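You operate a simulated robot arm through the tools that you are given. There is no shell and no other tool.

You are at the controls of a simulated robot arm. One attempt, no reset.

## Task
Sieve cocoa into the blue bowl, up to its line.
Fine: empty the brown jug from the drawer under the mill into the sieve, put it back, shut the drawer and work the red lever. Where these are worked on the way, their far stop is far enough and under half their travel is too little: drawer under the mill.

Only the result counts: the job must be done as asked and must still hold three seconds after the hand-in. Knocking over, shifting, dropping, spilling or breaking anything else fails it.

## Robot
A 6-joint arm with a three-finger gripper, fixed in place. Base frame: the origin is on the floor under the middle of its stand, x ahead of it, y to its left, z up. Lengths are in m, angles in degrees, forces in N, time in s.
It reaches about 1.213 m from its shoulder. Its first joint turns from -166.0 to 166.0 degrees. Payload 4.89 kg.
Tool frame: the origin (TCP) lies between the finger pads and is the grasp point; the fingertips stand 0.03 m ahead of it; z points along the fingers, y is the line along which they close. The gripper opens to 0.164 m; its body begins 0.125 m behind the TCP.
Orientation is that of the tool frame in the base frame, as a unit quaternion [x, y, z, w]. With the fingers straight down and closing along the base's y, the tool's x points along the base's -x, its y along +y and its z along -z.

## Interface
- The arm moves only by the tool drive_tool. Its argument "moves" is a list of rows, each a list of 7 numbers: the turn, a rotation vector about the tool's x, y, z in degrees, then the shift along the tool's x, y, z in mm, then the gripper command, from -1 (fully open) to 1 (shut), values between in proportion. In form: [[wx, wy, wz, tx, ty, tz, gripper], ...]. A call has 1 to 20 rows; each row shifts and turns the commanded pose from where the row before left it, along the tool's axes as they then stand. Each row takes 0.2 s and may step no farther than 0.05 m and 8.6 degrees from the row before; otherwise, or with a gripper value out of range, the whole call is refused. A pose out of reach is approached as far as the arm can. The call stops where the force on the tool passes 50 N (or 10 N more than at its start, if that is more) or the arm is blocked; 0.2 s more then pass. Each finger travels about 0.108 m/s and halts on what it meets, pressing with about 38 N; the grip force reading is that of the motor and also rises with nothing between the fingers. The clock runs only during rows and for 0.2 s after the last one: add rows that do not move to give the fingers time. The reply holds the time, the measured pose of the TCP, the force on the tool along the base axes, the opening and the grip force, in the units named above and with some noise, with the torque about the TCP (base axes, N m) and any sound that the robot's microphone picked up.
- Cameras (640 x 400 px; columns grow to the right, rows downward): "scene" is fixed at [0.0507, 0.6491, 1.3353]; the picture's right is [-0.84, -0.54, 0.00], its down [-0.06, 0.09, -0.99] and it looks along [0.53, -0.84, -0.10] (base axes); focal length 329 px, centre (320, 200). "wrist" rides on the gripper at [0.076, -0.002, -0.152] in the tool frame; the picture's right is [0.02, 1.00, 0.00], its down [-0.88, 0.02, -0.47] and it looks along [-0.47, 0.01, 0.88] (tool axes); focal length 247 px, centre (320, 200). There is no depth. A picture from a camera that has moved, and an enlarged one, comes with that camera's place and axes in the base frame and with its lens.
- snapshot(camera): a new picture of that camera. The clock stands still meanwhile.
- move_column(by): moves the trunk up (or, below 0, down) by that many m; the arm rides with it, the base frame stays. It gives what a move gives, with no picture.
- inspect(camera, box): a new picture of the part [left, top, right, bottom] of that camera's present view, enlarged. The clock stands still meanwhile.
- hand_in(): hands the job in; it is judged then, once.

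Places have to be worked out from the pictures, the camera data and where the tool is seen. Open the gripper and draw the arm clear of the work before you hand the job in, unless the task says otherwise.

The tools are called after "Request:" by a JSON object that holds its "method" and its "body". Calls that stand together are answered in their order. drive_tool: Moves the arm, as the interface text tells. Its arguments: {"type":"object","properties":{"moves":{"type":"array","items":{"type":"array","items":{"type":"number"}}}},"required":["moves"]} The other tools are called the same way: move_column (by) moves the trunk up or down; snapshot (camera) takes a picture; inspect (camera, box) takes an enlarged picture of a part of a camera's view; hand_in () hands the job in.

At the start:

```text
time: 0.0
tcp_pos: [0.504, -0.0867, 1.3796]
ee_rot: [0.0, 1.0, 0.0, 0.0]
ft_force: [-0.4, -0.1, -0.2]
wrist_torque: [0.02, -0.02, 0.02]
gripper_width: 0.1637
grasp_force: 0.1
trunk travel left (down, up): [-0.275, 0.115]
```

scene: 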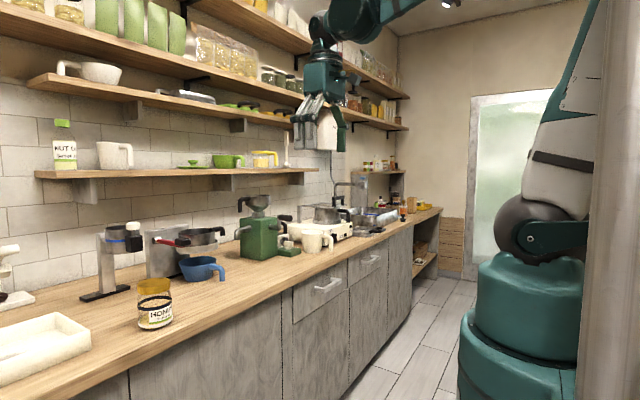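
wrist: 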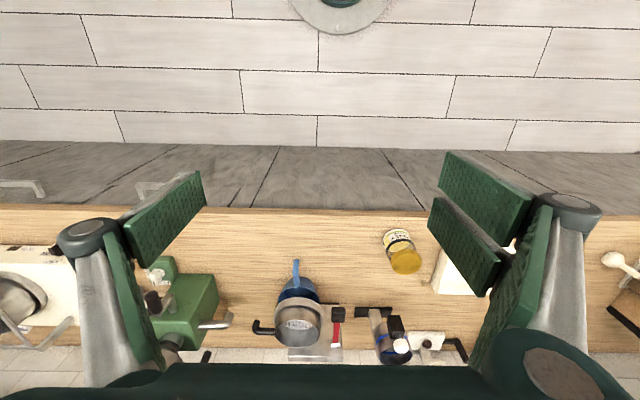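

I'll first look closely at the scene to find the mill, drawer, jug, sieve, bowl and lever.

Request:
{"method": "inspect", "body": {"camera": "scene", "box": [70, 170, 350, 345]}}

Request:
{"method": "inspect", "body": {"camera": "wrist", "box": [120, 180, 480, 400]}}

Request:
{"method": "inspect", "body": {"camera": "scene", "box": [220, 170, 440, 310]}}

```text
2.29 times, centred on (210, 258) of scene
camera zoom: at [0.0507, 0.6491, 1.3353], right [-0.84, -0.54, 0.0], down [-0.06, 0.09, -0.99], along [0.53, -0.84, -0.1], focal length 752 px, centre (571, 69)
```

zoom: 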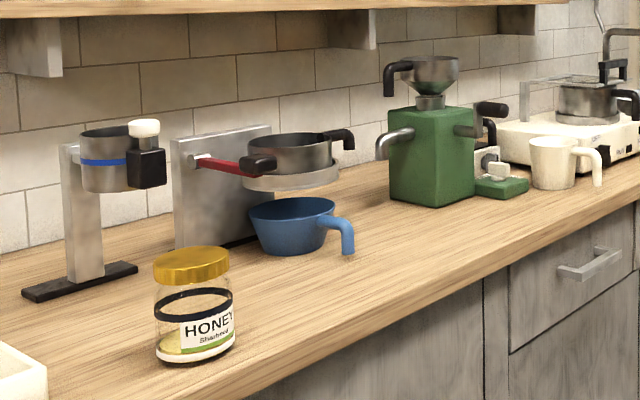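

```text
1.78 times, centred on (300, 290) of wrist
camera zoom: at [0.4282, -0.0883, 1.5335], right [-0.02, 1.0, 0.0], down [0.88, 0.02, 0.47], along [0.47, 0.01, -0.88], focal length 439 px, centre (356, 40)
```

zoom: 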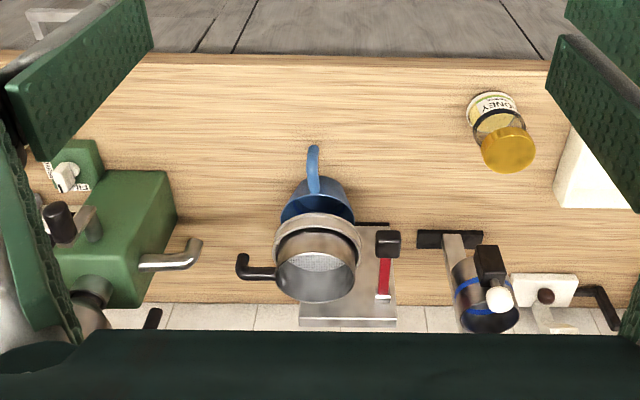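

```text
2.86 times, centred on (330, 240) of scene
camera zoom: at [0.0507, 0.6491, 1.3353], right [-0.84, -0.54, 0.0], down [-0.06, 0.09, -0.99], along [0.53, -0.84, -0.1], focal length 939 px, centre (291, 86)
```

zoom: 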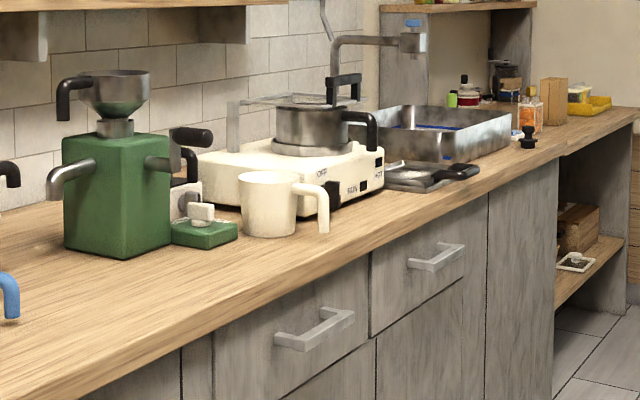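

The mill (green) is near (1.15, -0.53), the blue bowl/sieve near (1.10, -0.15), and a cabinet drawer handle near (0.78, -0.59, 0.80). Let me zoom in further on these before moving.

Request:
{"method": "inspect", "body": {"camera": "scene", "box": [230, 185, 350, 260]}}

Request:
{"method": "inspect", "body": {"camera": "scene", "box": [130, 210, 250, 285]}}

Request:
{"method": "inspect", "body": {"camera": "scene", "box": [270, 230, 410, 320]}}

Request:
{"method": "inspect", "body": {"camera": "wrist", "box": [120, 250, 400, 370]}}

```text
5.33 times, centred on (290, 222) of scene
camera zoom: at [0.0507, 0.6491, 1.3353], right [-0.84, -0.54, 0.0], down [-0.06, 0.09, -0.99], along [0.53, -0.84, -0.1], focal length 1753 px, centre (480, 80)
```

zoom: 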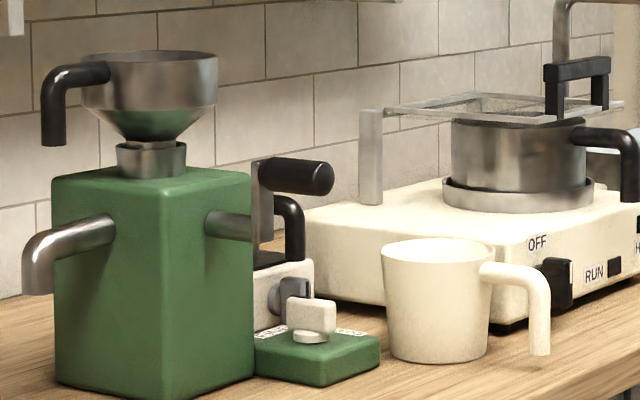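

```text
5.33 times, centred on (190, 248) of scene
camera zoom: at [0.0507, 0.6491, 1.3353], right [-0.84, -0.54, 0.0], down [-0.06, 0.09, -0.99], along [0.53, -0.84, -0.1], focal length 1753 px, centre (1013, -53)
```

zoom: 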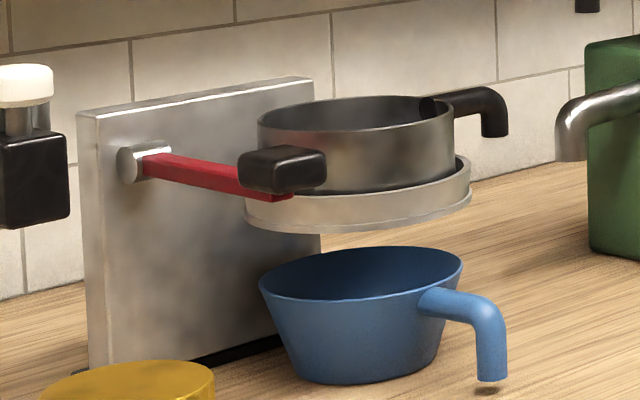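

```text
4.44 times, centred on (340, 275) of scene
camera zoom: at [0.0507, 0.6491, 1.3353], right [-0.84, -0.54, 0.0], down [-0.06, 0.09, -0.99], along [0.53, -0.84, -0.1], focal length 1461 px, centre (231, -133)
```

zoom: 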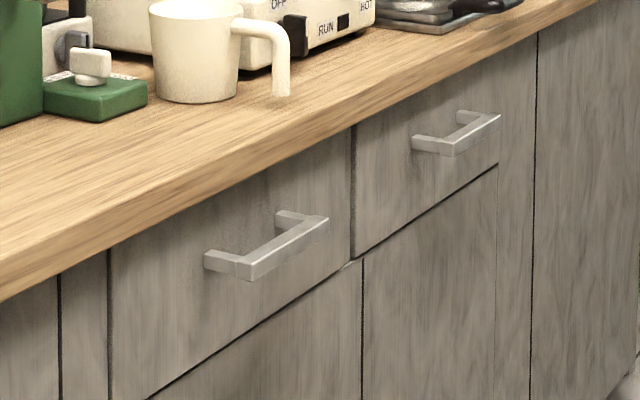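

```text
2.29 times, centred on (260, 310) of wrist
camera zoom: at [0.4282, -0.0883, 1.5335], right [-0.02, 1.0, 0.0], down [0.88, 0.02, 0.47], along [0.47, 0.01, -0.88], focal length 564 px, centre (457, -51)
```

zoom: 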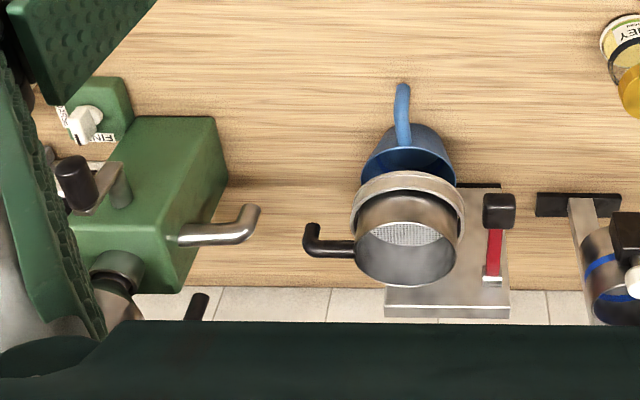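

The green mill has a FINE/COARSE dial and stands over the left cabinet drawer (handle about y -0.50..-0.66, z 0.81). I'll move above and in front of that drawer with the fingers still down to measure the handle with the wrist camera.

Request:
{"method": "drive_tool", "body": {"moves": [[0, 0, 0, 0, -41, 20, -1], [0, 0, 0, 0, -41, 20, -1], [0, 0, 0, 0, -41, 20, -1], [0, 0, 0, 0, -41, 20, -1], [0, 0, 0, 0, -41, 20, -1], [0, 0, 0, 0, -41, 20, -1], [0, 0, 0, 0, -41, 20, -1], [0, 0, 0, 0, -41, 20, -1], [0, 0, 0, 0, -41, 20, -1], [0, 0, 0, 0, -41, 20, -1], [0, 0, 0, 0, -41, 20, -1], [0, 0, 0, 0, -41, 20, -1]]}}

Request:
{"method": "snapshot", "body": {"camera": "wrist"}}

Request:
{"method": "snapshot", "body": {"camera": "scene"}}

```text
time: 2.6
tcp_pos: [0.5038, -0.5772, 1.1393]
ee_rot: [0.0, 1.0, 0.0, 0.0]
ft_force: [-0.6, 1.3, 0.9]
wrist_torque: [-0.14, -0.06, -0.02]
gripper_width: 0.164
grasp_force: 0.0
trunk travel left (down, up): [-0.275, 0.115]
```

```text
taken
camera wrist: at [0.4276, -0.5788, 1.2922], right [-0.02, 1.0, 0.0], down [0.88, 0.02, 0.47], along [0.47, 0.01, -0.88], focal length 247 px, centre (320, 200)
```

wrist: 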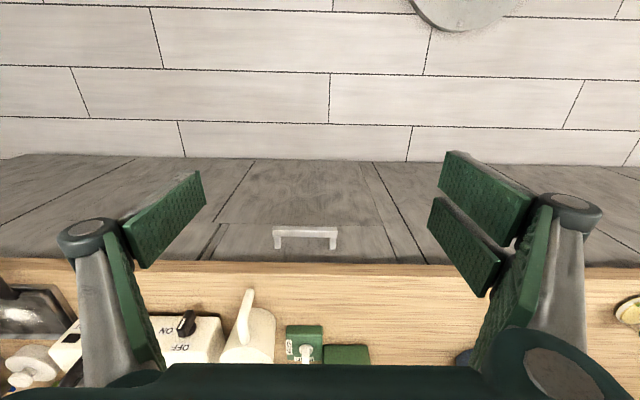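

```text
taken
```

scene: 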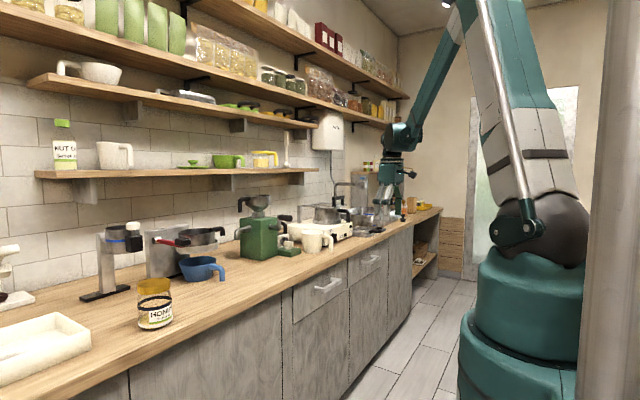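

Request:
{"method": "inspect", "body": {"camera": "wrist", "box": [200, 200, 420, 340]}}

```text
2.86 times, centred on (310, 270) of wrist
camera zoom: at [0.4276, -0.5788, 1.2922], right [-0.02, 1.0, 0.0], down [0.88, 0.02, 0.47], along [0.47, 0.01, -0.88], focal length 706 px, centre (349, 0)
```

zoom: 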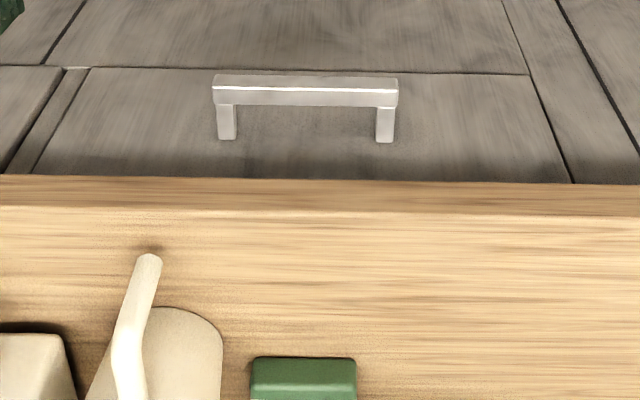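

The handle bar is at about x 0.777–0.795, y -0.53..-0.69, z 0.79–0.805, drawer face near x 0.83. I'll turn the tool to point along +X with the fingers closing vertically, in free space first.

Request:
{"method": "drive_tool", "body": {"moves": [[-4.948, -4.948, 4.948, 0, 0, 0, -1], [-4.948, -4.948, 4.948, 0, 0, 0, -1], [-4.948, -4.948, 4.948, 0, 0, 0, -1], [-4.948, -4.948, 4.948, 0, 0, 0, -1], [-4.948, -4.948, 4.948, 0, 0, 0, -1], [-4.948, -4.948, 4.948, 0, 0, 0, -1], [-4.948, -4.948, 4.948, 0, 0, 0, -1], [-4.948, -4.948, 4.948, 0, 0, 0, -1], [-4.948, -4.948, 4.948, 0, 0, 0, -1], [-4.948, -4.948, 4.948, 0, 0, 0, -1], [-4.948, -4.948, 4.948, 0, 0, 0, -1], [-4.948, -4.948, 4.948, 0, 0, 0, -1], [-4.948, -4.948, 4.948, 0, 0, 0, -1], [-4.957, -4.957, 4.957, 0, 0, 0, -1]]}}

Request:
{"method": "snapshot", "body": {"camera": "scene"}}

```text
time: 5.6
tcp_pos: [0.5066, -0.583, 1.1448]
ee_rot: [0.499, 0.5, 0.501, 0.499]
ft_force: [-0.3, -0.1, -0.1]
wrist_torque: [0.01, 0.05, -0.03]
gripper_width: 0.1641
grasp_force: 0.1
out of reach, approached as far as the arm can: row 14
trunk travel left (down, up): [-0.275, 0.115]
```

```text
taken
```

scene: 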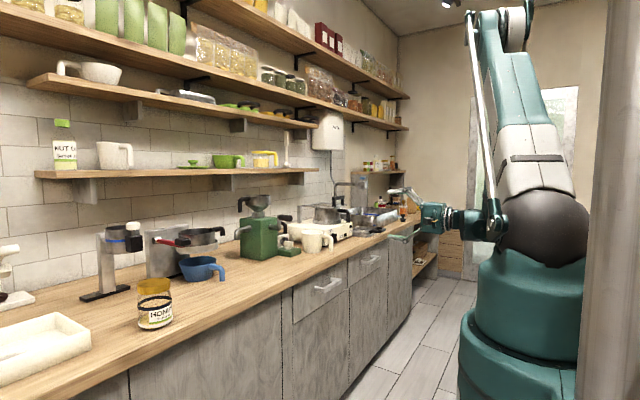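

The tool now points along +X with fingers closing vertically. I'll move down to a stand-off in front of the handle and pre-close to about 6 cm.

Request:
{"method": "drive_tool", "body": {"moves": [[0, 0, 0, -3.75, -42.75, 18.25, 0.27], [0, 0, 0, -3.75, -42.75, 18.25, 0.27], [0, 0, 0, -3.75, -42.75, 18.25, 0.27], [0, 0, 0, -3.75, -42.75, 18.25, 0.27], [0, 0, 0, -3.75, -42.75, 18.25, 0.27], [0, 0, 0, -3.75, -42.75, 18.25, 0.27], [0, 0, 0, -3.75, -42.75, 18.25, 0.27], [0, 0, 0, -3.75, -42.75, 18.25, 0.27]]}}

Request:
{"method": "snapshot", "body": {"camera": "wrist"}}

Request:
{"method": "snapshot", "body": {"camera": "scene"}}

```text
time: 7.4
tcp_pos: [0.687, -0.7028, 0.873]
ee_rot: [0.499, 0.501, 0.501, 0.499]
ft_force: [-0.9, 0.2, 0.9]
wrist_torque: [0.0, 0.13, -0.13]
gripper_width: 0.0599
grasp_force: 0.0
out of reach, approached as far as the arm can: row 1, 2, 3, 4, 5, 6, 7, 8
trunk travel left (down, up): [-0.275, 0.115]
```

```text
taken
camera wrist: at [0.5355, -0.6266, 0.8722], right [0.0, 0.02, 1.0], down [-0.47, -0.88, 0.02], along [0.88, -0.47, 0.01], focal length 247 px, centre (320, 200)
```

wrist: 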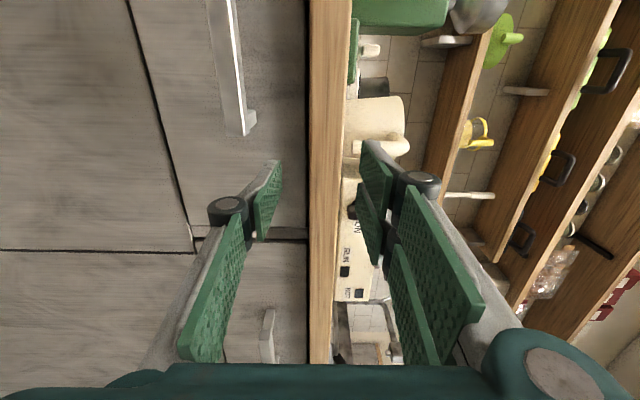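

```text
taken
```

scene: 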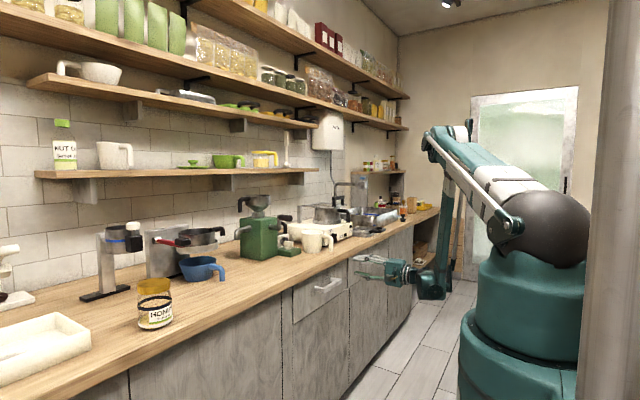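

The arm couldn't follow (a joint limit, it seems): TCP stopped at (0.687, -0.703, 0.873). Let me look at the arm's structure to understand which limit it hits before retrying.

Request:
{"method": "inspect", "body": {"camera": "scene", "box": [340, 110, 600, 310]}}

```text
2.00 times, centred on (470, 210) of scene
camera zoom: at [0.0507, 0.6491, 1.3353], right [-0.84, -0.54, 0.0], down [-0.06, 0.09, -0.99], along [0.53, -0.84, -0.1], focal length 658 px, centre (20, 180)
```

zoom: 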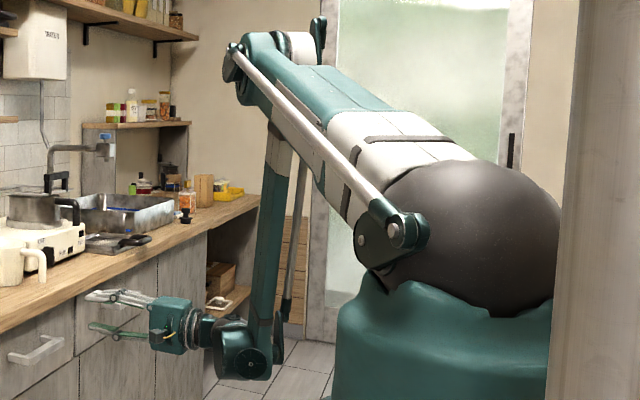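

The pattern of displacement suggests the wrist-pitch joint is at its limit (the forearm is too steep for a horizontal tool). Pitching the tool about 40° downward should relieve this and still let the fingers straddle the bar; I'll do that in place.

Request:
{"method": "drive_tool", "body": {"moves": [[8, 0, 0, 0, 0, 0, 0.27], [8, 0, 0, 0, 0, 0, 0.27], [8, 0, 0, 0, 0, 0, 0.27], [8, 0, 0, 0, 0, 0, 0.27], [8, 0, 0, 0, 0, 0, 0.27], [0, 0, 0, 0, 0, 0, 0.27]]}}

Request:
{"method": "snapshot", "body": {"camera": "wrist"}}

Request:
{"method": "snapshot", "body": {"camera": "scene"}}

```text
time: 8.8
tcp_pos: [0.6882, -0.7021, 0.8725]
ee_rot: [0.641, 0.641, 0.299, 0.298]
ft_force: [-0.3, 0.3, 0.6]
wrist_torque: [-0.01, 0.07, -0.05]
gripper_width: 0.06
grasp_force: 0.2
trunk travel left (down, up): [-0.275, 0.115]
```

```text
taken
camera wrist: at [0.5703, -0.625, 0.9709], right [0.64, 0.02, 0.77], down [-0.35, -0.88, 0.32], along [0.68, -0.47, -0.56], focal length 247 px, centre (320, 200)
```

wrist: 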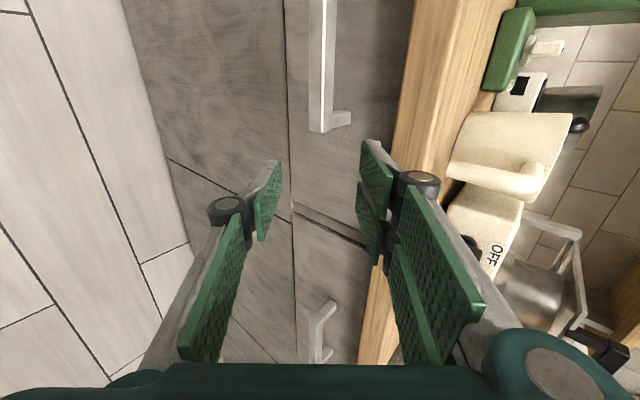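

```text
taken
```

scene: 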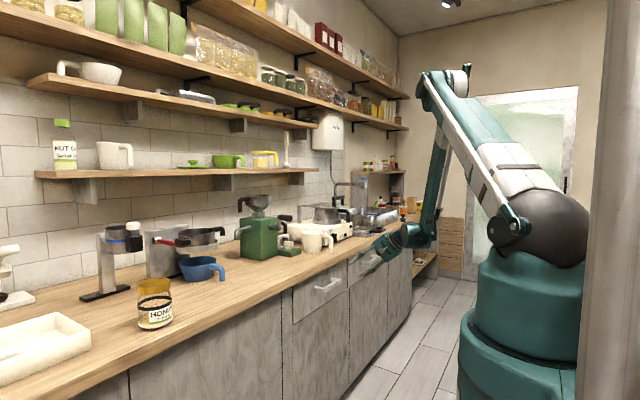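

The tool moved freely once pitched 40° down, and triangulation puts the bar's front-top edge at about (0.776, y, 0.80). I'll reduce the pitch to 30° and line up 10 cm short of the bar, centred at y = -0.607.

Request:
{"method": "drive_tool", "body": {"moves": [[-5, 0, 0, 0, 0, 0, 0.39], [-5, 0, 0, 0, 0, 0, 0.39], [0, 0, 0, 31.7, -6.9, 2.8, 0.39], [0, 0, 0, 31.7, -6.9, 2.8, 0.39], [0, 0, 0, 31.6, -6.8, 2.8, 0.39], [0, 0, 0, 0, 0, 0, 0.39]]}}

Request:
{"method": "snapshot", "body": {"camera": "wrist"}}

Request:
{"method": "inspect", "body": {"camera": "scene", "box": [260, 200, 440, 320]}}

```text
time: 10.2
tcp_pos: [0.6884, -0.6117, 0.8542]
ee_rot: [0.612, 0.613, 0.354, 0.352]
ft_force: [0.7, 0.0, 0.4]
wrist_torque: [-0.06, 0.03, -0.03]
gripper_width: 0.0501
grasp_force: 0.0
out of reach, approached as far as the arm can: row 5
trunk travel left (down, up): [-0.275, 0.115]
```

```text
taken
camera wrist: at [0.5558, -0.5353, 0.9298], right [0.5, 0.02, 0.87], down [-0.4, -0.88, 0.25], along [0.77, -0.47, -0.43], focal length 247 px, centre (320, 200)
```

wrist: 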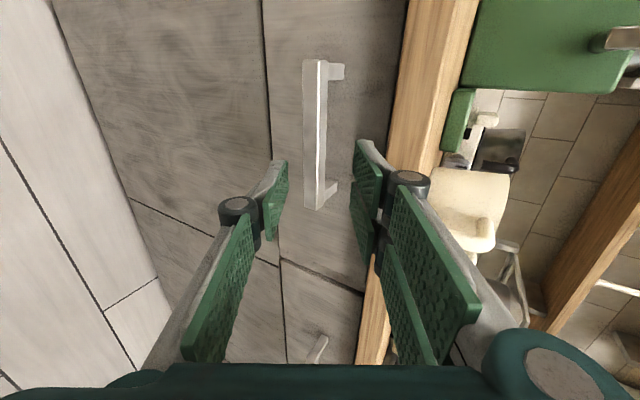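

```text
3.33 times, centred on (350, 260) of scene
camera zoom: at [0.0507, 0.6491, 1.3353], right [-0.84, -0.54, 0.0], down [-0.06, 0.09, -0.99], along [0.53, -0.84, -0.1], focal length 1096 px, centre (220, 0)
```

zoom: 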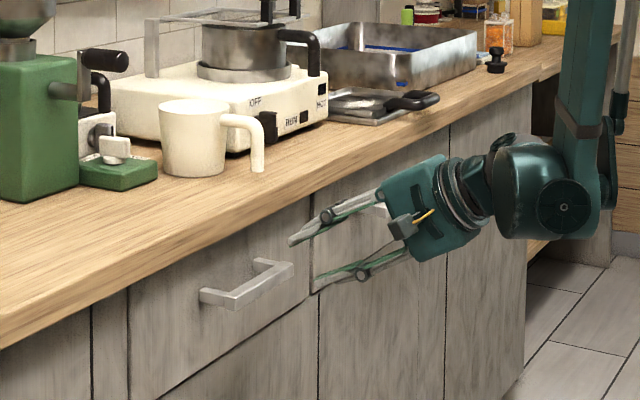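

It's again just at the limit at 30°, so I'll use a steeper pitch of 55°, which the arm handles better, with the fingers pre-closed to ~42 mm so the upper fingertip fits between bar and drawer face.

Request:
{"method": "drive_tool", "body": {"moves": [[8.33, 0, 0, 0, 0, 0, 0.488], [8.33, 0, 0, 0, 0, 0, 0.488], [8.34, 0, 0, 0, 0, 0, 0.488], [0, 0, 0, 2.5, 22, 3.8, 0.488], [0, 0, 0, 2.5, 22, 3.8, 0.488], [0, 0, 0, 0, 0, 0, 0.488]]}}

Request:
{"method": "snapshot", "body": {"camera": "wrist"}}

Request:
{"method": "inspect", "body": {"camera": "scene", "box": [260, 200, 440, 320]}}

```text
time: 11.6
tcp_pos: [0.7269, -0.6068, 0.8733]
ee_rot: [0.674, 0.674, 0.213, 0.212]
ft_force: [-0.5, -0.5, 0.2]
wrist_torque: [-0.01, 0.01, -0.04]
gripper_width: 0.0422
grasp_force: 0.2
trunk travel left (down, up): [-0.275, 0.115]
```

```text
taken
camera wrist: at [0.6389, -0.53, 0.9976], right [0.82, 0.02, 0.57], down [-0.26, -0.88, 0.4], along [0.51, -0.47, -0.72], focal length 247 px, centre (320, 200)
```

wrist: 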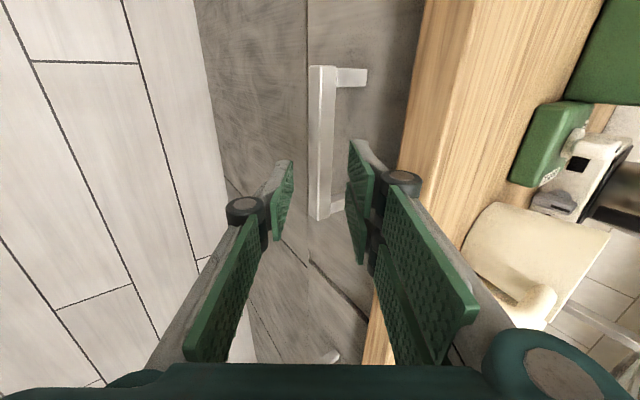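

```text
3.33 times, centred on (350, 260) of scene
camera zoom: at [0.0507, 0.6491, 1.3353], right [-0.84, -0.54, 0.0], down [-0.06, 0.09, -0.99], along [0.53, -0.84, -0.1], focal length 1096 px, centre (220, 0)
```

zoom: 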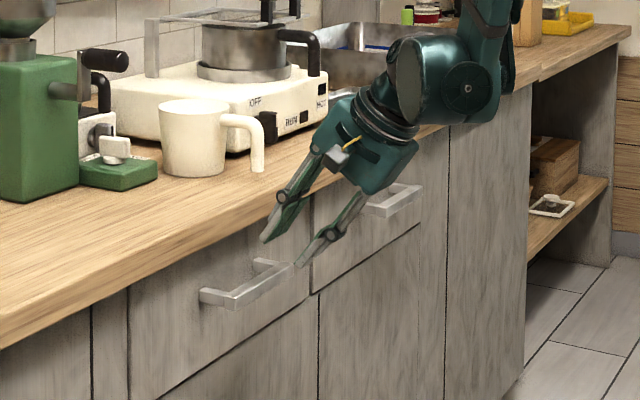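

The bar appears centred between the fingers along the approach line (about 2 mm toward tool +y). I'll advance 80 mm along the tool axis gently.

Request:
{"method": "drive_tool", "body": {"moves": [[0, 0, 0, 0, 2, 20, 0.488], [0, 0, 0, 0, 0, 20, 0.488], [0, 0, 0, 0, 0, 20, 0.488], [0, 0, 0, 0, 0, 10, 0.488], [0, 0, 0, 0, 0, 8, 0.488]]}}

Request:
{"method": "snapshot", "body": {"camera": "wrist"}}

Request:
{"method": "inspect", "body": {"camera": "scene", "box": [280, 210, 400, 310]}}

```text
time: 12.8
tcp_pos: [0.7737, -0.6072, 0.8092]
ee_rot: [0.674, 0.675, 0.212, 0.212]
ft_force: [0.5, 0.4, -0.3]
wrist_torque: [0.01, 0.0, -0.01]
gripper_width: 0.0418
grasp_force: 0.0
trunk travel left (down, up): [-0.275, 0.115]
```

```text
taken
camera wrist: at [0.6869, -0.5303, 0.9346], right [0.82, 0.02, 0.57], down [-0.26, -0.88, 0.4], along [0.51, -0.47, -0.72], focal length 247 px, centre (320, 200)
```

wrist: 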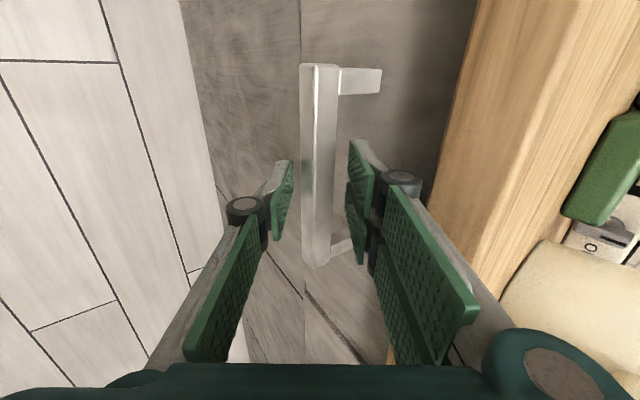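

```text
4.00 times, centred on (340, 260) of scene
camera zoom: at [0.0507, 0.6491, 1.3353], right [-0.84, -0.54, 0.0], down [-0.06, 0.09, -0.99], along [0.53, -0.84, -0.1], focal length 1315 px, centre (240, -40)
```

zoom: 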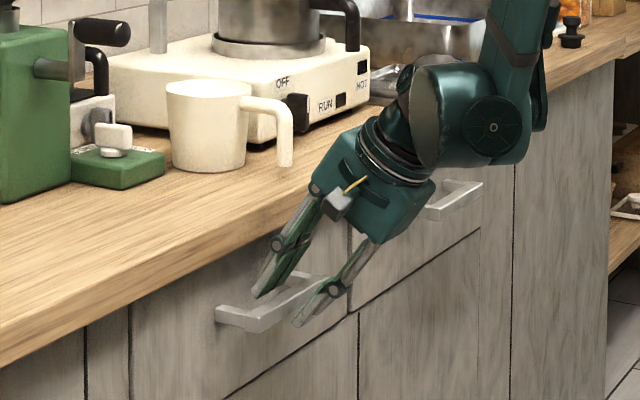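

The bar lies between the pads with no contact force. Now I close the gripper on it.

Request:
{"method": "drive_tool", "body": {"moves": [[0, 0, 0, 0, 0, 0, 1], [0, 0, 0, 0, 0, 0, 1], [0, 0, 0, 0, 0, 0, 1]]}}

Request:
{"method": "snapshot", "body": {"camera": "wrist"}}

```text
time: 13.7
tcp_pos: [0.774, -0.6075, 0.809]
ee_rot: [0.675, 0.675, 0.211, 0.211]
ft_force: [-2.2, -0.2, -9.7]
wrist_torque: [-0.05, 0.45, -0.06]
gripper_width: 0.027
grasp_force: 45.5
trunk travel left (down, up): [-0.275, 0.115]
stopped in row 3: the force on the tool passed its limit at 52 N (the readings are from after the stop); the commanded pose is now the measured one
```

```text
taken
camera wrist: at [0.6857, -0.5305, 0.9336], right [0.82, 0.02, 0.57], down [-0.25, -0.88, 0.4], along [0.51, -0.47, -0.72], focal length 247 px, centre (320, 200)
```

wrist: 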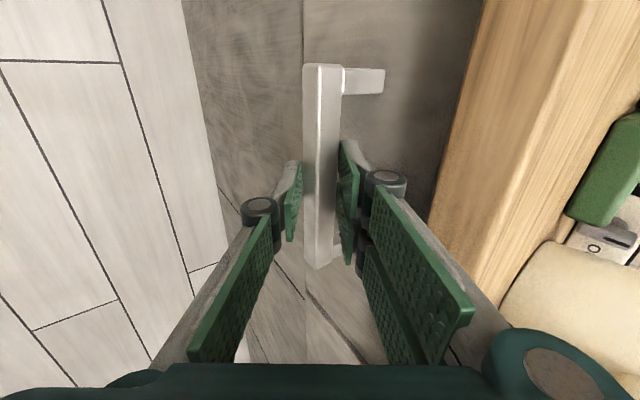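

Gripped firmly (width 27 mm). Now I pull straight along -X, a small distance first.

Request:
{"method": "drive_tool", "body": {"moves": [[0, 0, 0, 0, -8.22, -5.7, 1], [0, 0, 0, 0, -12.33, -8.55, 1], [0, 0, 0, 0, -12.33, -8.55, 1], [0, 0, 0, 0, -12.33, -8.55, 1]]}}

Request:
{"method": "snapshot", "body": {"camera": "wrist"}}

```text
time: 14.7
tcp_pos: [0.7181, -0.6083, 0.8081]
ee_rot: [0.674, 0.675, 0.213, 0.212]
ft_force: [-1.0, -16.5, -10.9]
wrist_torque: [-1.08, 0.36, 0.06]
gripper_width: 0.0272
grasp_force: 45.3
trunk travel left (down, up): [-0.275, 0.115]
```

```text
taken
camera wrist: at [0.6303, -0.5303, 0.9335], right [0.82, 0.02, 0.57], down [-0.25, -0.88, 0.4], along [0.51, -0.47, -0.72], focal length 247 px, centre (320, 200)
```

wrist: 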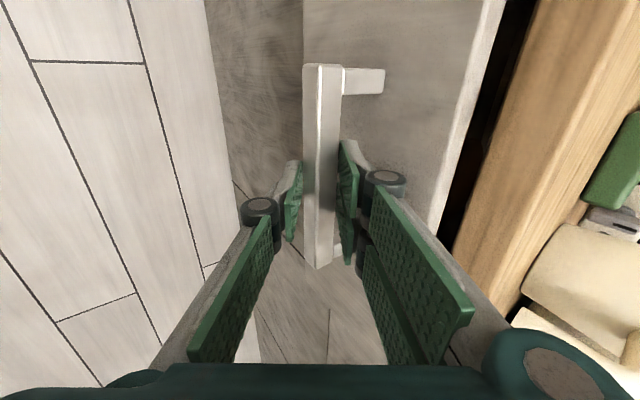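

The drawer is opening; there's a modest side force (-16 N in y), so I'll relax about 1 mm toward -y while continuing the pull.

Request:
{"method": "drive_tool", "body": {"moves": [[0, 0, 0, -0.8, -12.33, -8.55, 1], [0, 0, 0, 0, -16.44, -11.4, 1], [0, 0, 0, 0, -16.44, -11.4, 1], [0, 0, 0, 0, -16.44, -11.4, 1], [0, 0, 0, 0, -16.44, -11.4, 1]]}}

Request:
{"method": "snapshot", "body": {"camera": "scene"}}

Request:
{"method": "snapshot", "body": {"camera": "wrist"}}

```text
time: 15.9
tcp_pos: [0.6236, -0.6067, 0.8091]
ee_rot: [0.674, 0.675, 0.213, 0.212]
ft_force: [0.5, -17.1, -6.1]
wrist_torque: [-0.6, 0.28, 0.19]
gripper_width: 0.0268
grasp_force: 44.8
trunk travel left (down, up): [-0.275, 0.115]
```

```text
taken
```

scene: 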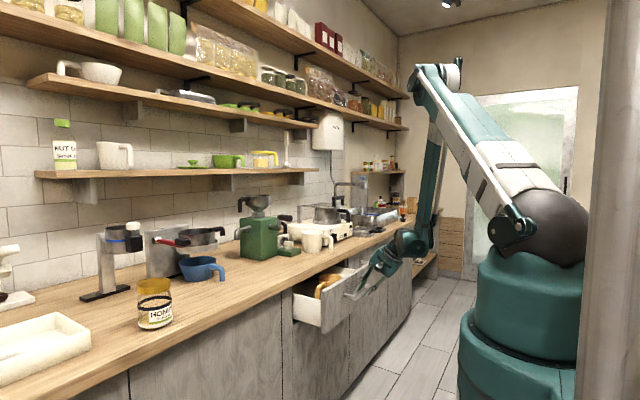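

```text
taken
camera wrist: at [0.5356, -0.5303, 0.9336], right [0.82, 0.02, 0.57], down [-0.25, -0.88, 0.4], along [0.51, -0.47, -0.72], focal length 247 px, centre (320, 200)
```

wrist: 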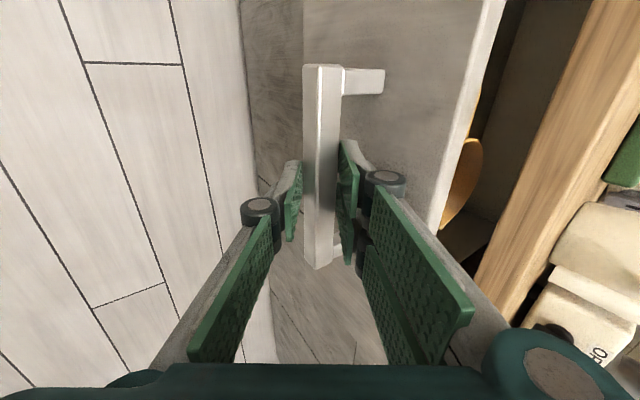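

The drawer is open about 15 cm and a brown-orange object is visible inside. I continue pulling.

Request:
{"method": "drive_tool", "body": {"moves": [[0, 0, 0, -1.0, -12.33, -8.55, 1], [0, 0, 0, -0.5, -16.44, -11.4, 1], [0, 0, 0, 0, -16.44, -11.4, 1], [0, 0, 0, 0, -16.44, -11.4, 1], [0, 0, 0, 0, -16.44, -11.4, 1]]}}

Request:
{"method": "snapshot", "body": {"camera": "scene"}}

Request:
{"method": "snapshot", "body": {"camera": "wrist"}}

```text
time: 17.2
tcp_pos: [0.5299, -0.6099, 0.8093]
ee_rot: [0.674, 0.676, 0.213, 0.208]
ft_force: [-0.3, 4.8, -15.3]
wrist_torque: [-0.44, 0.36, 0.25]
gripper_width: 0.0273
grasp_force: 45.0
out of reach, approached as far as the arm can: row 5
trunk travel left (down, up): [-0.275, 0.115]
stopped in row 5: the force on the tool passed its limit at 57 N (the readings are from after the stop); the commanded pose is now the measured one
```

```text
taken
```

scene: 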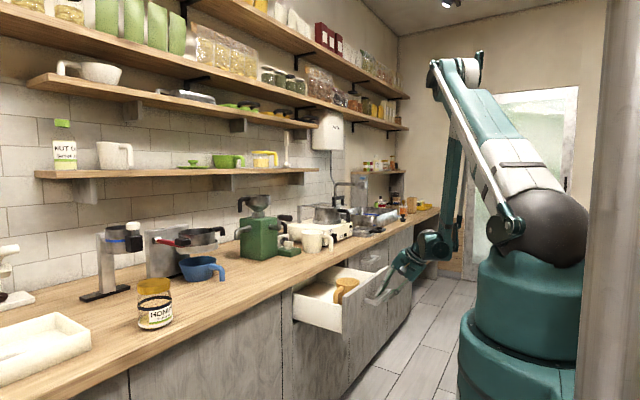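

```text
taken
camera wrist: at [0.4419, -0.5341, 0.9358], right [0.82, 0.02, 0.57], down [-0.25, -0.88, 0.39], along [0.51, -0.47, -0.72], focal length 247 px, centre (320, 200)
```

wrist: 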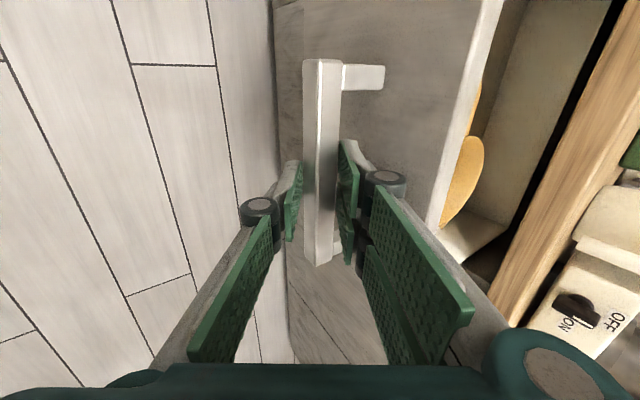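

The arm reached its limit with the drawer about 24 cm open. Let me look into the drawer.

Request:
{"method": "inspect", "body": {"camera": "scene", "box": [270, 230, 430, 340]}}

```text
3.64 times, centred on (350, 285) of scene
camera zoom: at [0.0507, 0.6491, 1.3353], right [-0.84, -0.54, 0.0], down [-0.06, 0.09, -0.99], along [0.53, -0.84, -0.1], focal length 1196 px, centre (211, -109)
```

zoom: 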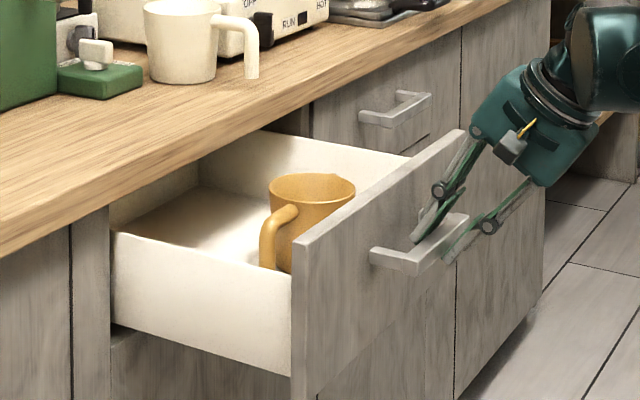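

The brown jug stands near the drawer's front with its handle toward +y/-x, and there's clear room. I'll release the handle by opening slightly and backing out along the tool axis.

Request:
{"method": "drive_tool", "body": {"moves": [[0, 0, 0, 0, 0, 0, 0.33], [0, 0, 0, 0, 0, 0, 0.33], [0, 0, 0, 0, 0, -12, 0.33], [0, 0, 0, 0, 0, -20, 0.33], [0, 0, 0, 0, 0, -25, 0.33], [0, 0, 0, 0, 0, -25, 0.33]]}}

Request:
{"method": "snapshot", "body": {"camera": "wrist"}}

Request:
{"method": "inspect", "body": {"camera": "scene", "box": [270, 210, 470, 340]}}

```text
time: 18.6
tcp_pos: [0.4835, -0.6113, 0.8776]
ee_rot: [0.674, 0.676, 0.213, 0.208]
ft_force: [1.8, -0.4, -0.5]
wrist_torque: [0.04, 0.05, 0.02]
gripper_width: 0.0548
grasp_force: 0.0
trunk travel left (down, up): [-0.275, 0.115]
```

```text
taken
camera wrist: at [0.3958, -0.536, 1.0034], right [0.82, 0.02, 0.57], down [-0.25, -0.88, 0.4], along [0.51, -0.47, -0.72], focal length 247 px, centre (320, 200)
```

wrist: 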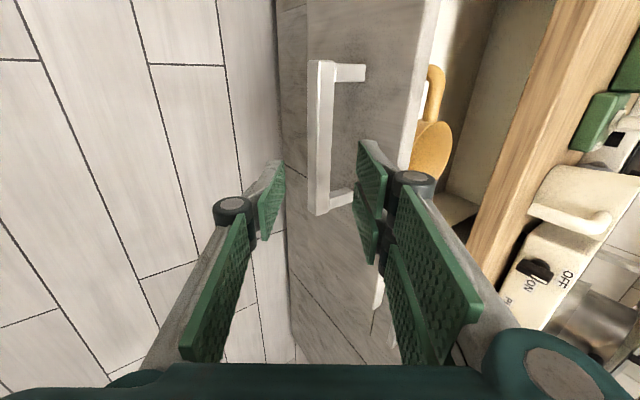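

```text
3.08 times, centred on (370, 275) of scene
camera zoom: at [0.0507, 0.6491, 1.3353], right [-0.84, -0.54, 0.0], down [-0.06, 0.09, -0.99], along [0.53, -0.84, -0.1], focal length 1012 px, centre (166, -31)
```

zoom: 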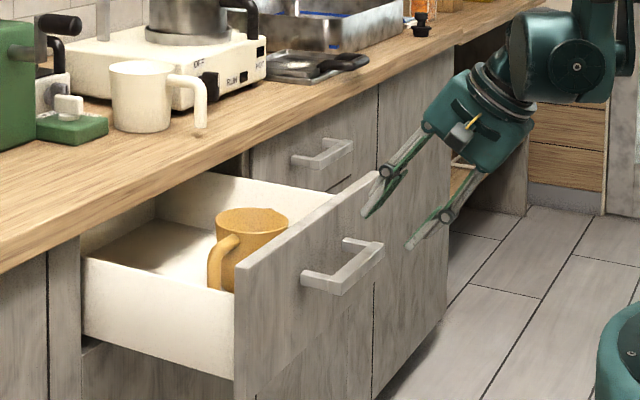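

The hand is clear. I'll raise it, turn the fingers straight down (tool x toward +Y, closing along X) and move over the drawer to look at the jug from above.

Request:
{"method": "drive_tool", "body": {"moves": [[0, 0, 0, 0, 22.8, -32.9, 0.33], [0, 0, 0, 0, 22.8, -32.9, 0.33], [0, 0, 0, 0, 22.8, -32.9, 0.33], [0, 0, 0, 0, 22.8, -32.9, 0.33], [0, 0, 0, 0, 22.8, -32.9, 0.33], [6.92, 0, 0, 0, 0, 0, -0.2], [6.92, 0, 0, 0, 0, 0, -0.6], [6.92, 0, 0, 0, 0, 0, -1], [6.92, 0, 0, 0, 0, 0, -1], [6.92, 0, 0, 0, 0, 0, -1], [0, 0, 0, 0, 40, 0, -1], [0, 0, 0, 0, 40, 0, -1], [0, 0, 0, 0, 40, 0, -1]]}}

Request:
{"method": "snapshot", "body": {"camera": "wrist"}}

Request:
{"method": "snapshot", "body": {"camera": "scene"}}

```text
time: 21.4
tcp_pos: [0.6031, -0.6113, 1.0785]
ee_rot: [0.706, 0.708, 0.002, -0.002]
ft_force: [-1.1, -0.5, 0.4]
wrist_torque: [0.01, -0.11, -0.01]
gripper_width: 0.1641
grasp_force: 0.1
trunk travel left (down, up): [-0.275, 0.115]
```

```text
taken
camera wrist: at [0.6014, -0.5358, 1.233], right [1.0, 0.03, 0.0], down [0.02, -0.88, 0.47], along [0.01, -0.47, -0.88], focal length 247 px, centre (320, 200)
```

wrist: 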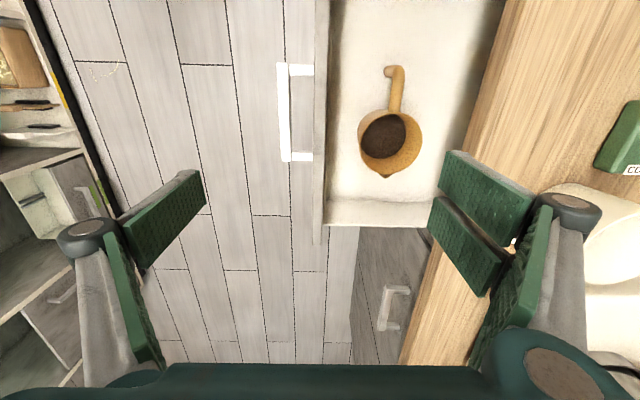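

```text
taken
```

scene: 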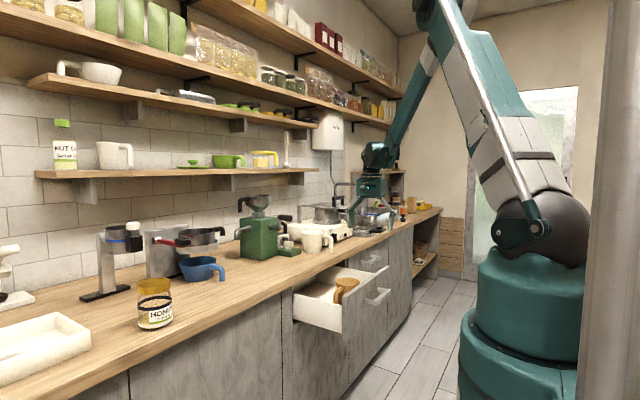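

Request:
{"method": "inspect", "body": {"camera": "wrist", "box": [260, 40, 500, 240]}}

Request:
{"method": "inspect", "body": {"camera": "scene", "box": [280, 250, 400, 340]}}

```text
2.00 times, centred on (380, 140) of wrist
camera zoom: at [0.6014, -0.5358, 1.233], right [1.0, 0.03, 0.0], down [0.02, -0.88, 0.47], along [0.01, -0.47, -0.88], focal length 494 px, centre (200, 320)
```

zoom: 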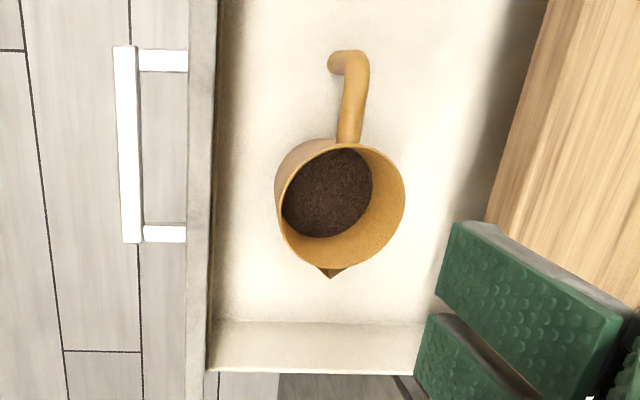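

```text
4.44 times, centred on (340, 295) of scene
camera zoom: at [0.0507, 0.6491, 1.3353], right [-0.84, -0.54, 0.0], down [-0.06, 0.09, -0.99], along [0.53, -0.84, -0.1], focal length 1461 px, centre (231, -222)
```

zoom: 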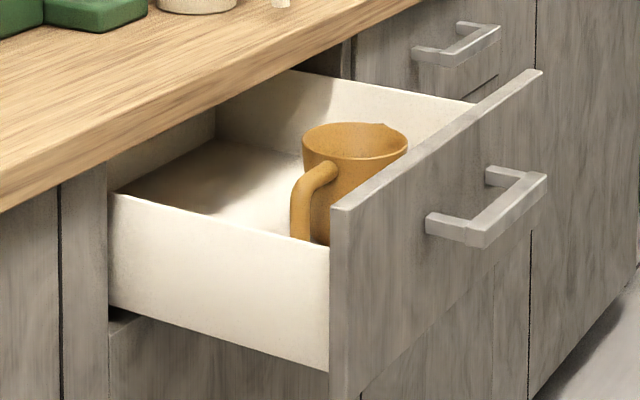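

The jug's rim centre is about (0.725, -0.646, 0.807), diameter ~0.11, handle toward +Y, spout toward -Y, full of cocoa. It is rather near the counter edge (x 0.82), so I'll first pull the drawer farther open by hooking closed fingers inside the front panel's top (inner face x≈0.616, top z≈0.865).

Request:
{"method": "drive_tool", "body": {"moves": [[0, 0, 0, 0, 20, 0, 1], [0, 0, 0, 0, 20, 0, 1], [0, 0, 0, 0, 0, 40, 1], [0, 0, 0, 0, 0, 45, 1], [0, 0, 0, 0, 0, 45, 1], [0, 0, 0, 0, 0, 40, 1]]}}

Request:
{"method": "snapshot", "body": {"camera": "wrist"}}

Request:
{"method": "inspect", "body": {"camera": "scene", "box": [280, 200, 440, 330]}}

```text
time: 22.8
tcp_pos: [0.6411, -0.6078, 0.9086]
ee_rot: [0.706, 0.709, 0.002, -0.002]
ft_force: [-0.3, 0.9, 1.2]
wrist_torque: [-0.08, -0.04, -0.02]
gripper_width: 0.0
grasp_force: 37.7
trunk travel left (down, up): [-0.275, 0.115]
```

```text
taken
camera wrist: at [0.6396, -0.5327, 1.0632], right [1.0, 0.03, 0.0], down [0.02, -0.88, 0.47], along [0.01, -0.47, -0.88], focal length 247 px, centre (320, 200)
```

wrist: 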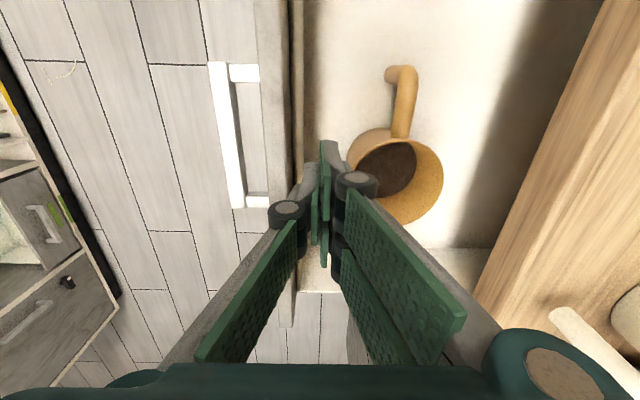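

```text
3.08 times, centred on (360, 265) of scene
camera zoom: at [0.0507, 0.6491, 1.3353], right [-0.84, -0.54, 0.0], down [-0.06, 0.09, -0.99], along [0.53, -0.84, -0.1], focal length 1012 px, centre (197, 0)
```

zoom: 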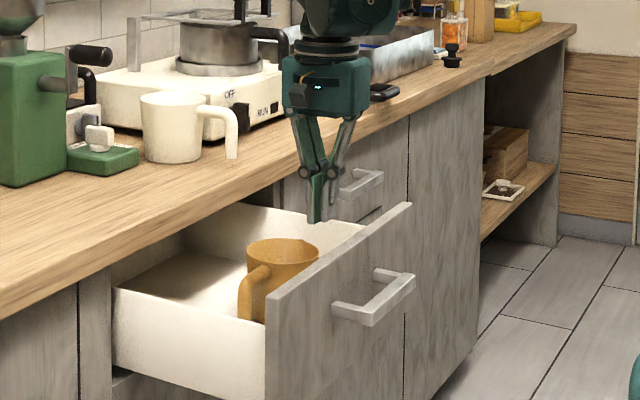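

Closed fingertips are just above and inside the front panel, clear of the jug. I'll descend 42 mm (tips stay above the jug rim) and check.

Request:
{"method": "drive_tool", "body": {"moves": [[0, 0, 0, 0, 4, 12, 1], [0, 0, 0, 0, 0, 15, 1], [0, 0, 0, 0, 0, 15, 1]]}}

Request:
{"method": "snapshot", "body": {"camera": "wrist"}}

Request:
{"method": "inspect", "body": {"camera": "scene", "box": [300, 210, 420, 320]}}

```text
time: 23.6
tcp_pos: [0.6473, -0.6094, 0.8654]
ee_rot: [0.706, 0.708, 0.001, -0.002]
ft_force: [-0.3, -0.3, -0.3]
wrist_torque: [-0.03, -0.01, 0.03]
gripper_width: 0.0
grasp_force: 38.3
trunk travel left (down, up): [-0.275, 0.115]
```

```text
taken
camera wrist: at [0.6458, -0.5336, 1.0193], right [1.0, 0.03, 0.0], down [0.02, -0.88, 0.47], along [0.01, -0.47, -0.88], focal length 247 px, centre (320, 200)
```

wrist: 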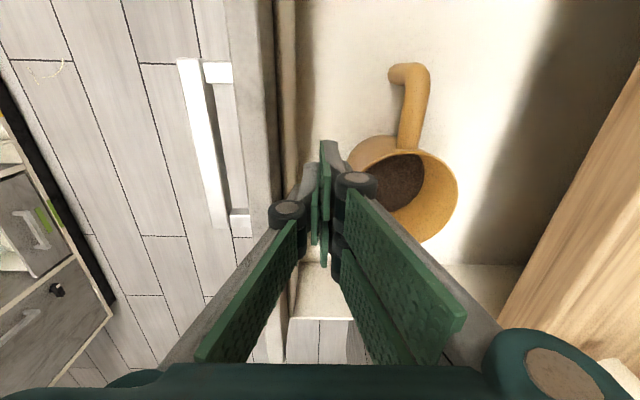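

```text
3.64 times, centred on (360, 265) of scene
camera zoom: at [0.0507, 0.6491, 1.3353], right [-0.84, -0.54, 0.0], down [-0.06, 0.09, -0.99], along [0.53, -0.84, -0.1], focal length 1196 px, centre (174, -36)
```

zoom: 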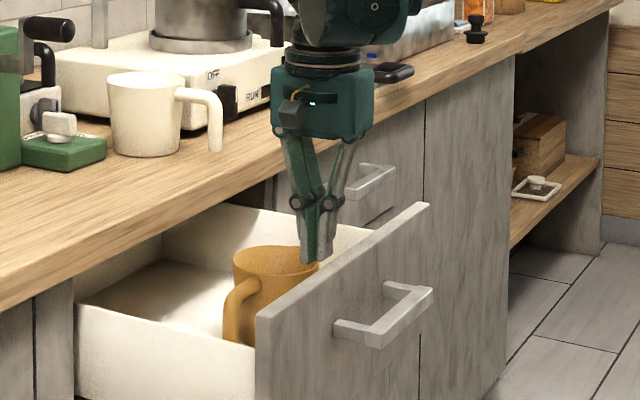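

Tips sit between panel and jug. Now drag toward -X to open the drawer farther, stopping on force if it meets its end stop.

Request:
{"method": "drive_tool", "body": {"moves": [[0, 0, 0, 0, -8, 0, 1], [0, 0, 0, 0, -8, 0, 1], [0, 0, 0, 0, -10, 0, 1], [0, 0, 0, 0, -10, 0, 1], [0, 0, 0, 0, -10, 0, 1], [0, 0, 0, 0, -10, 0, 1], [0, 0, 0, 0, -10, 0, 1]]}}

Request:
{"method": "snapshot", "body": {"camera": "wrist"}}

Request:
{"method": "snapshot", "body": {"camera": "scene"}}

```text
time: 25.2
tcp_pos: [0.5827, -0.6108, 0.8671]
ee_rot: [0.706, 0.708, 0.002, -0.002]
ft_force: [0.7, -0.4, 0.1]
wrist_torque: [-0.03, 0.02, -0.01]
gripper_width: 0.0
grasp_force: 38.2
trunk travel left (down, up): [-0.275, 0.115]
```

```text
taken
camera wrist: at [0.5808, -0.5347, 1.0201], right [1.0, 0.03, 0.0], down [0.02, -0.88, 0.47], along [0.01, -0.47, -0.88], focal length 247 px, centre (320, 200)
```

wrist: 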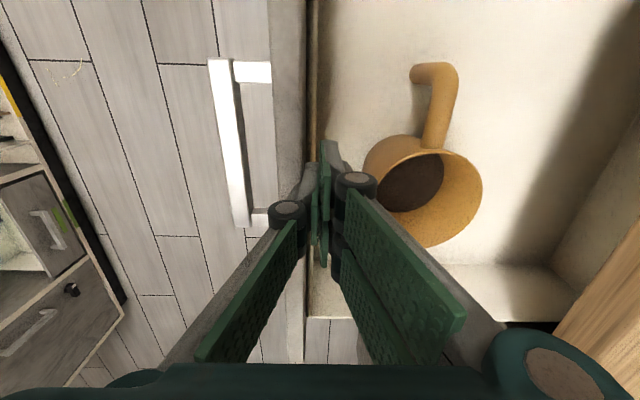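

```text
taken
```

scene: 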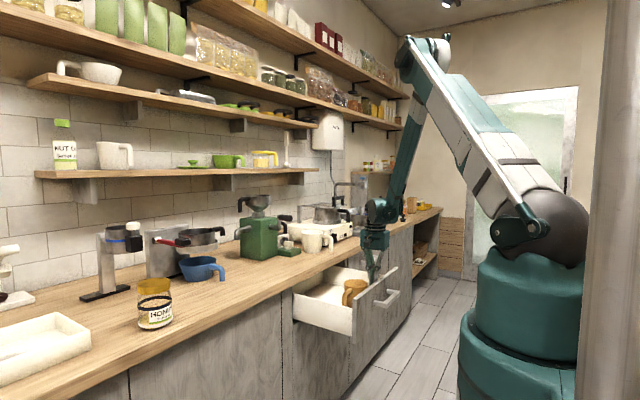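

The panel is following the fingers with little force. I continue a further ~60 mm.

Request:
{"method": "drive_tool", "body": {"moves": [[0, 0, 0, 0, -10, 0, 1], [0, 0, 0, 0, -10, 0, 1], [0, 0, 0, 0, -10, 0, 1], [0, 0, 0, 0, -10, 0, 1], [0, 0, 0, 0, -10, 0, 1], [0, 0, 0, 0, -10, 0, 1]]}}

Request:
{"method": "snapshot", "body": {"camera": "wrist"}}

Request:
{"method": "snapshot", "body": {"camera": "scene"}}

```text
time: 25.9
tcp_pos: [0.567, -0.6111, 0.8657]
ee_rot: [0.705, 0.71, 0.004, 0.002]
ft_force: [15.4, -0.5, -1.2]
wrist_torque: [-0.02, -0.09, -0.19]
gripper_width: 0.0
grasp_force: 37.6
trunk travel left (down, up): [-0.275, 0.115]
stopped in row 3: the force on the tool passed its limit at 67 N (the readings are from after the stop); the commanded pose is now the measured one
```

```text
taken
camera wrist: at [0.5636, -0.5346, 1.0195], right [1.0, 0.03, 0.01], down [0.02, -0.88, 0.47], along [0.02, -0.47, -0.88], focal length 247 px, centre (320, 200)
```

wrist: 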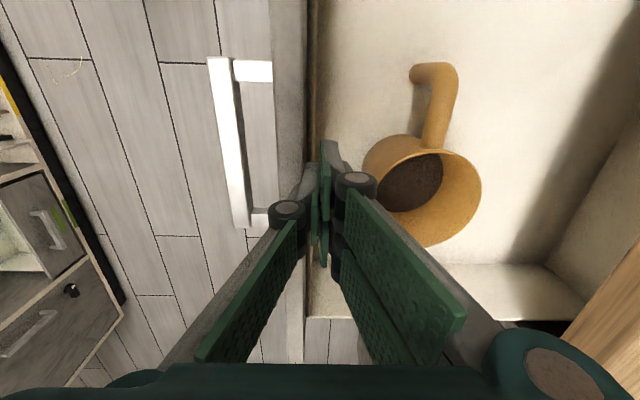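

```text
taken
```

scene: 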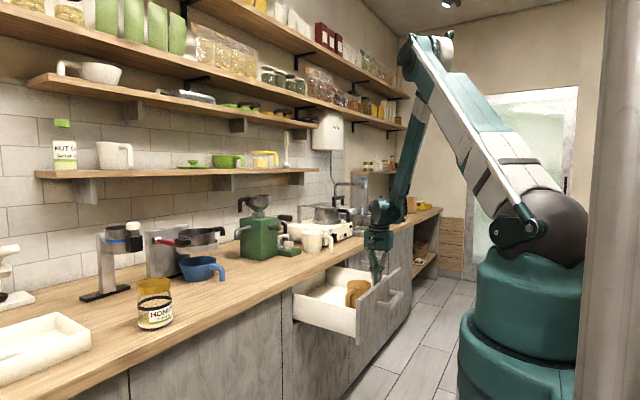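

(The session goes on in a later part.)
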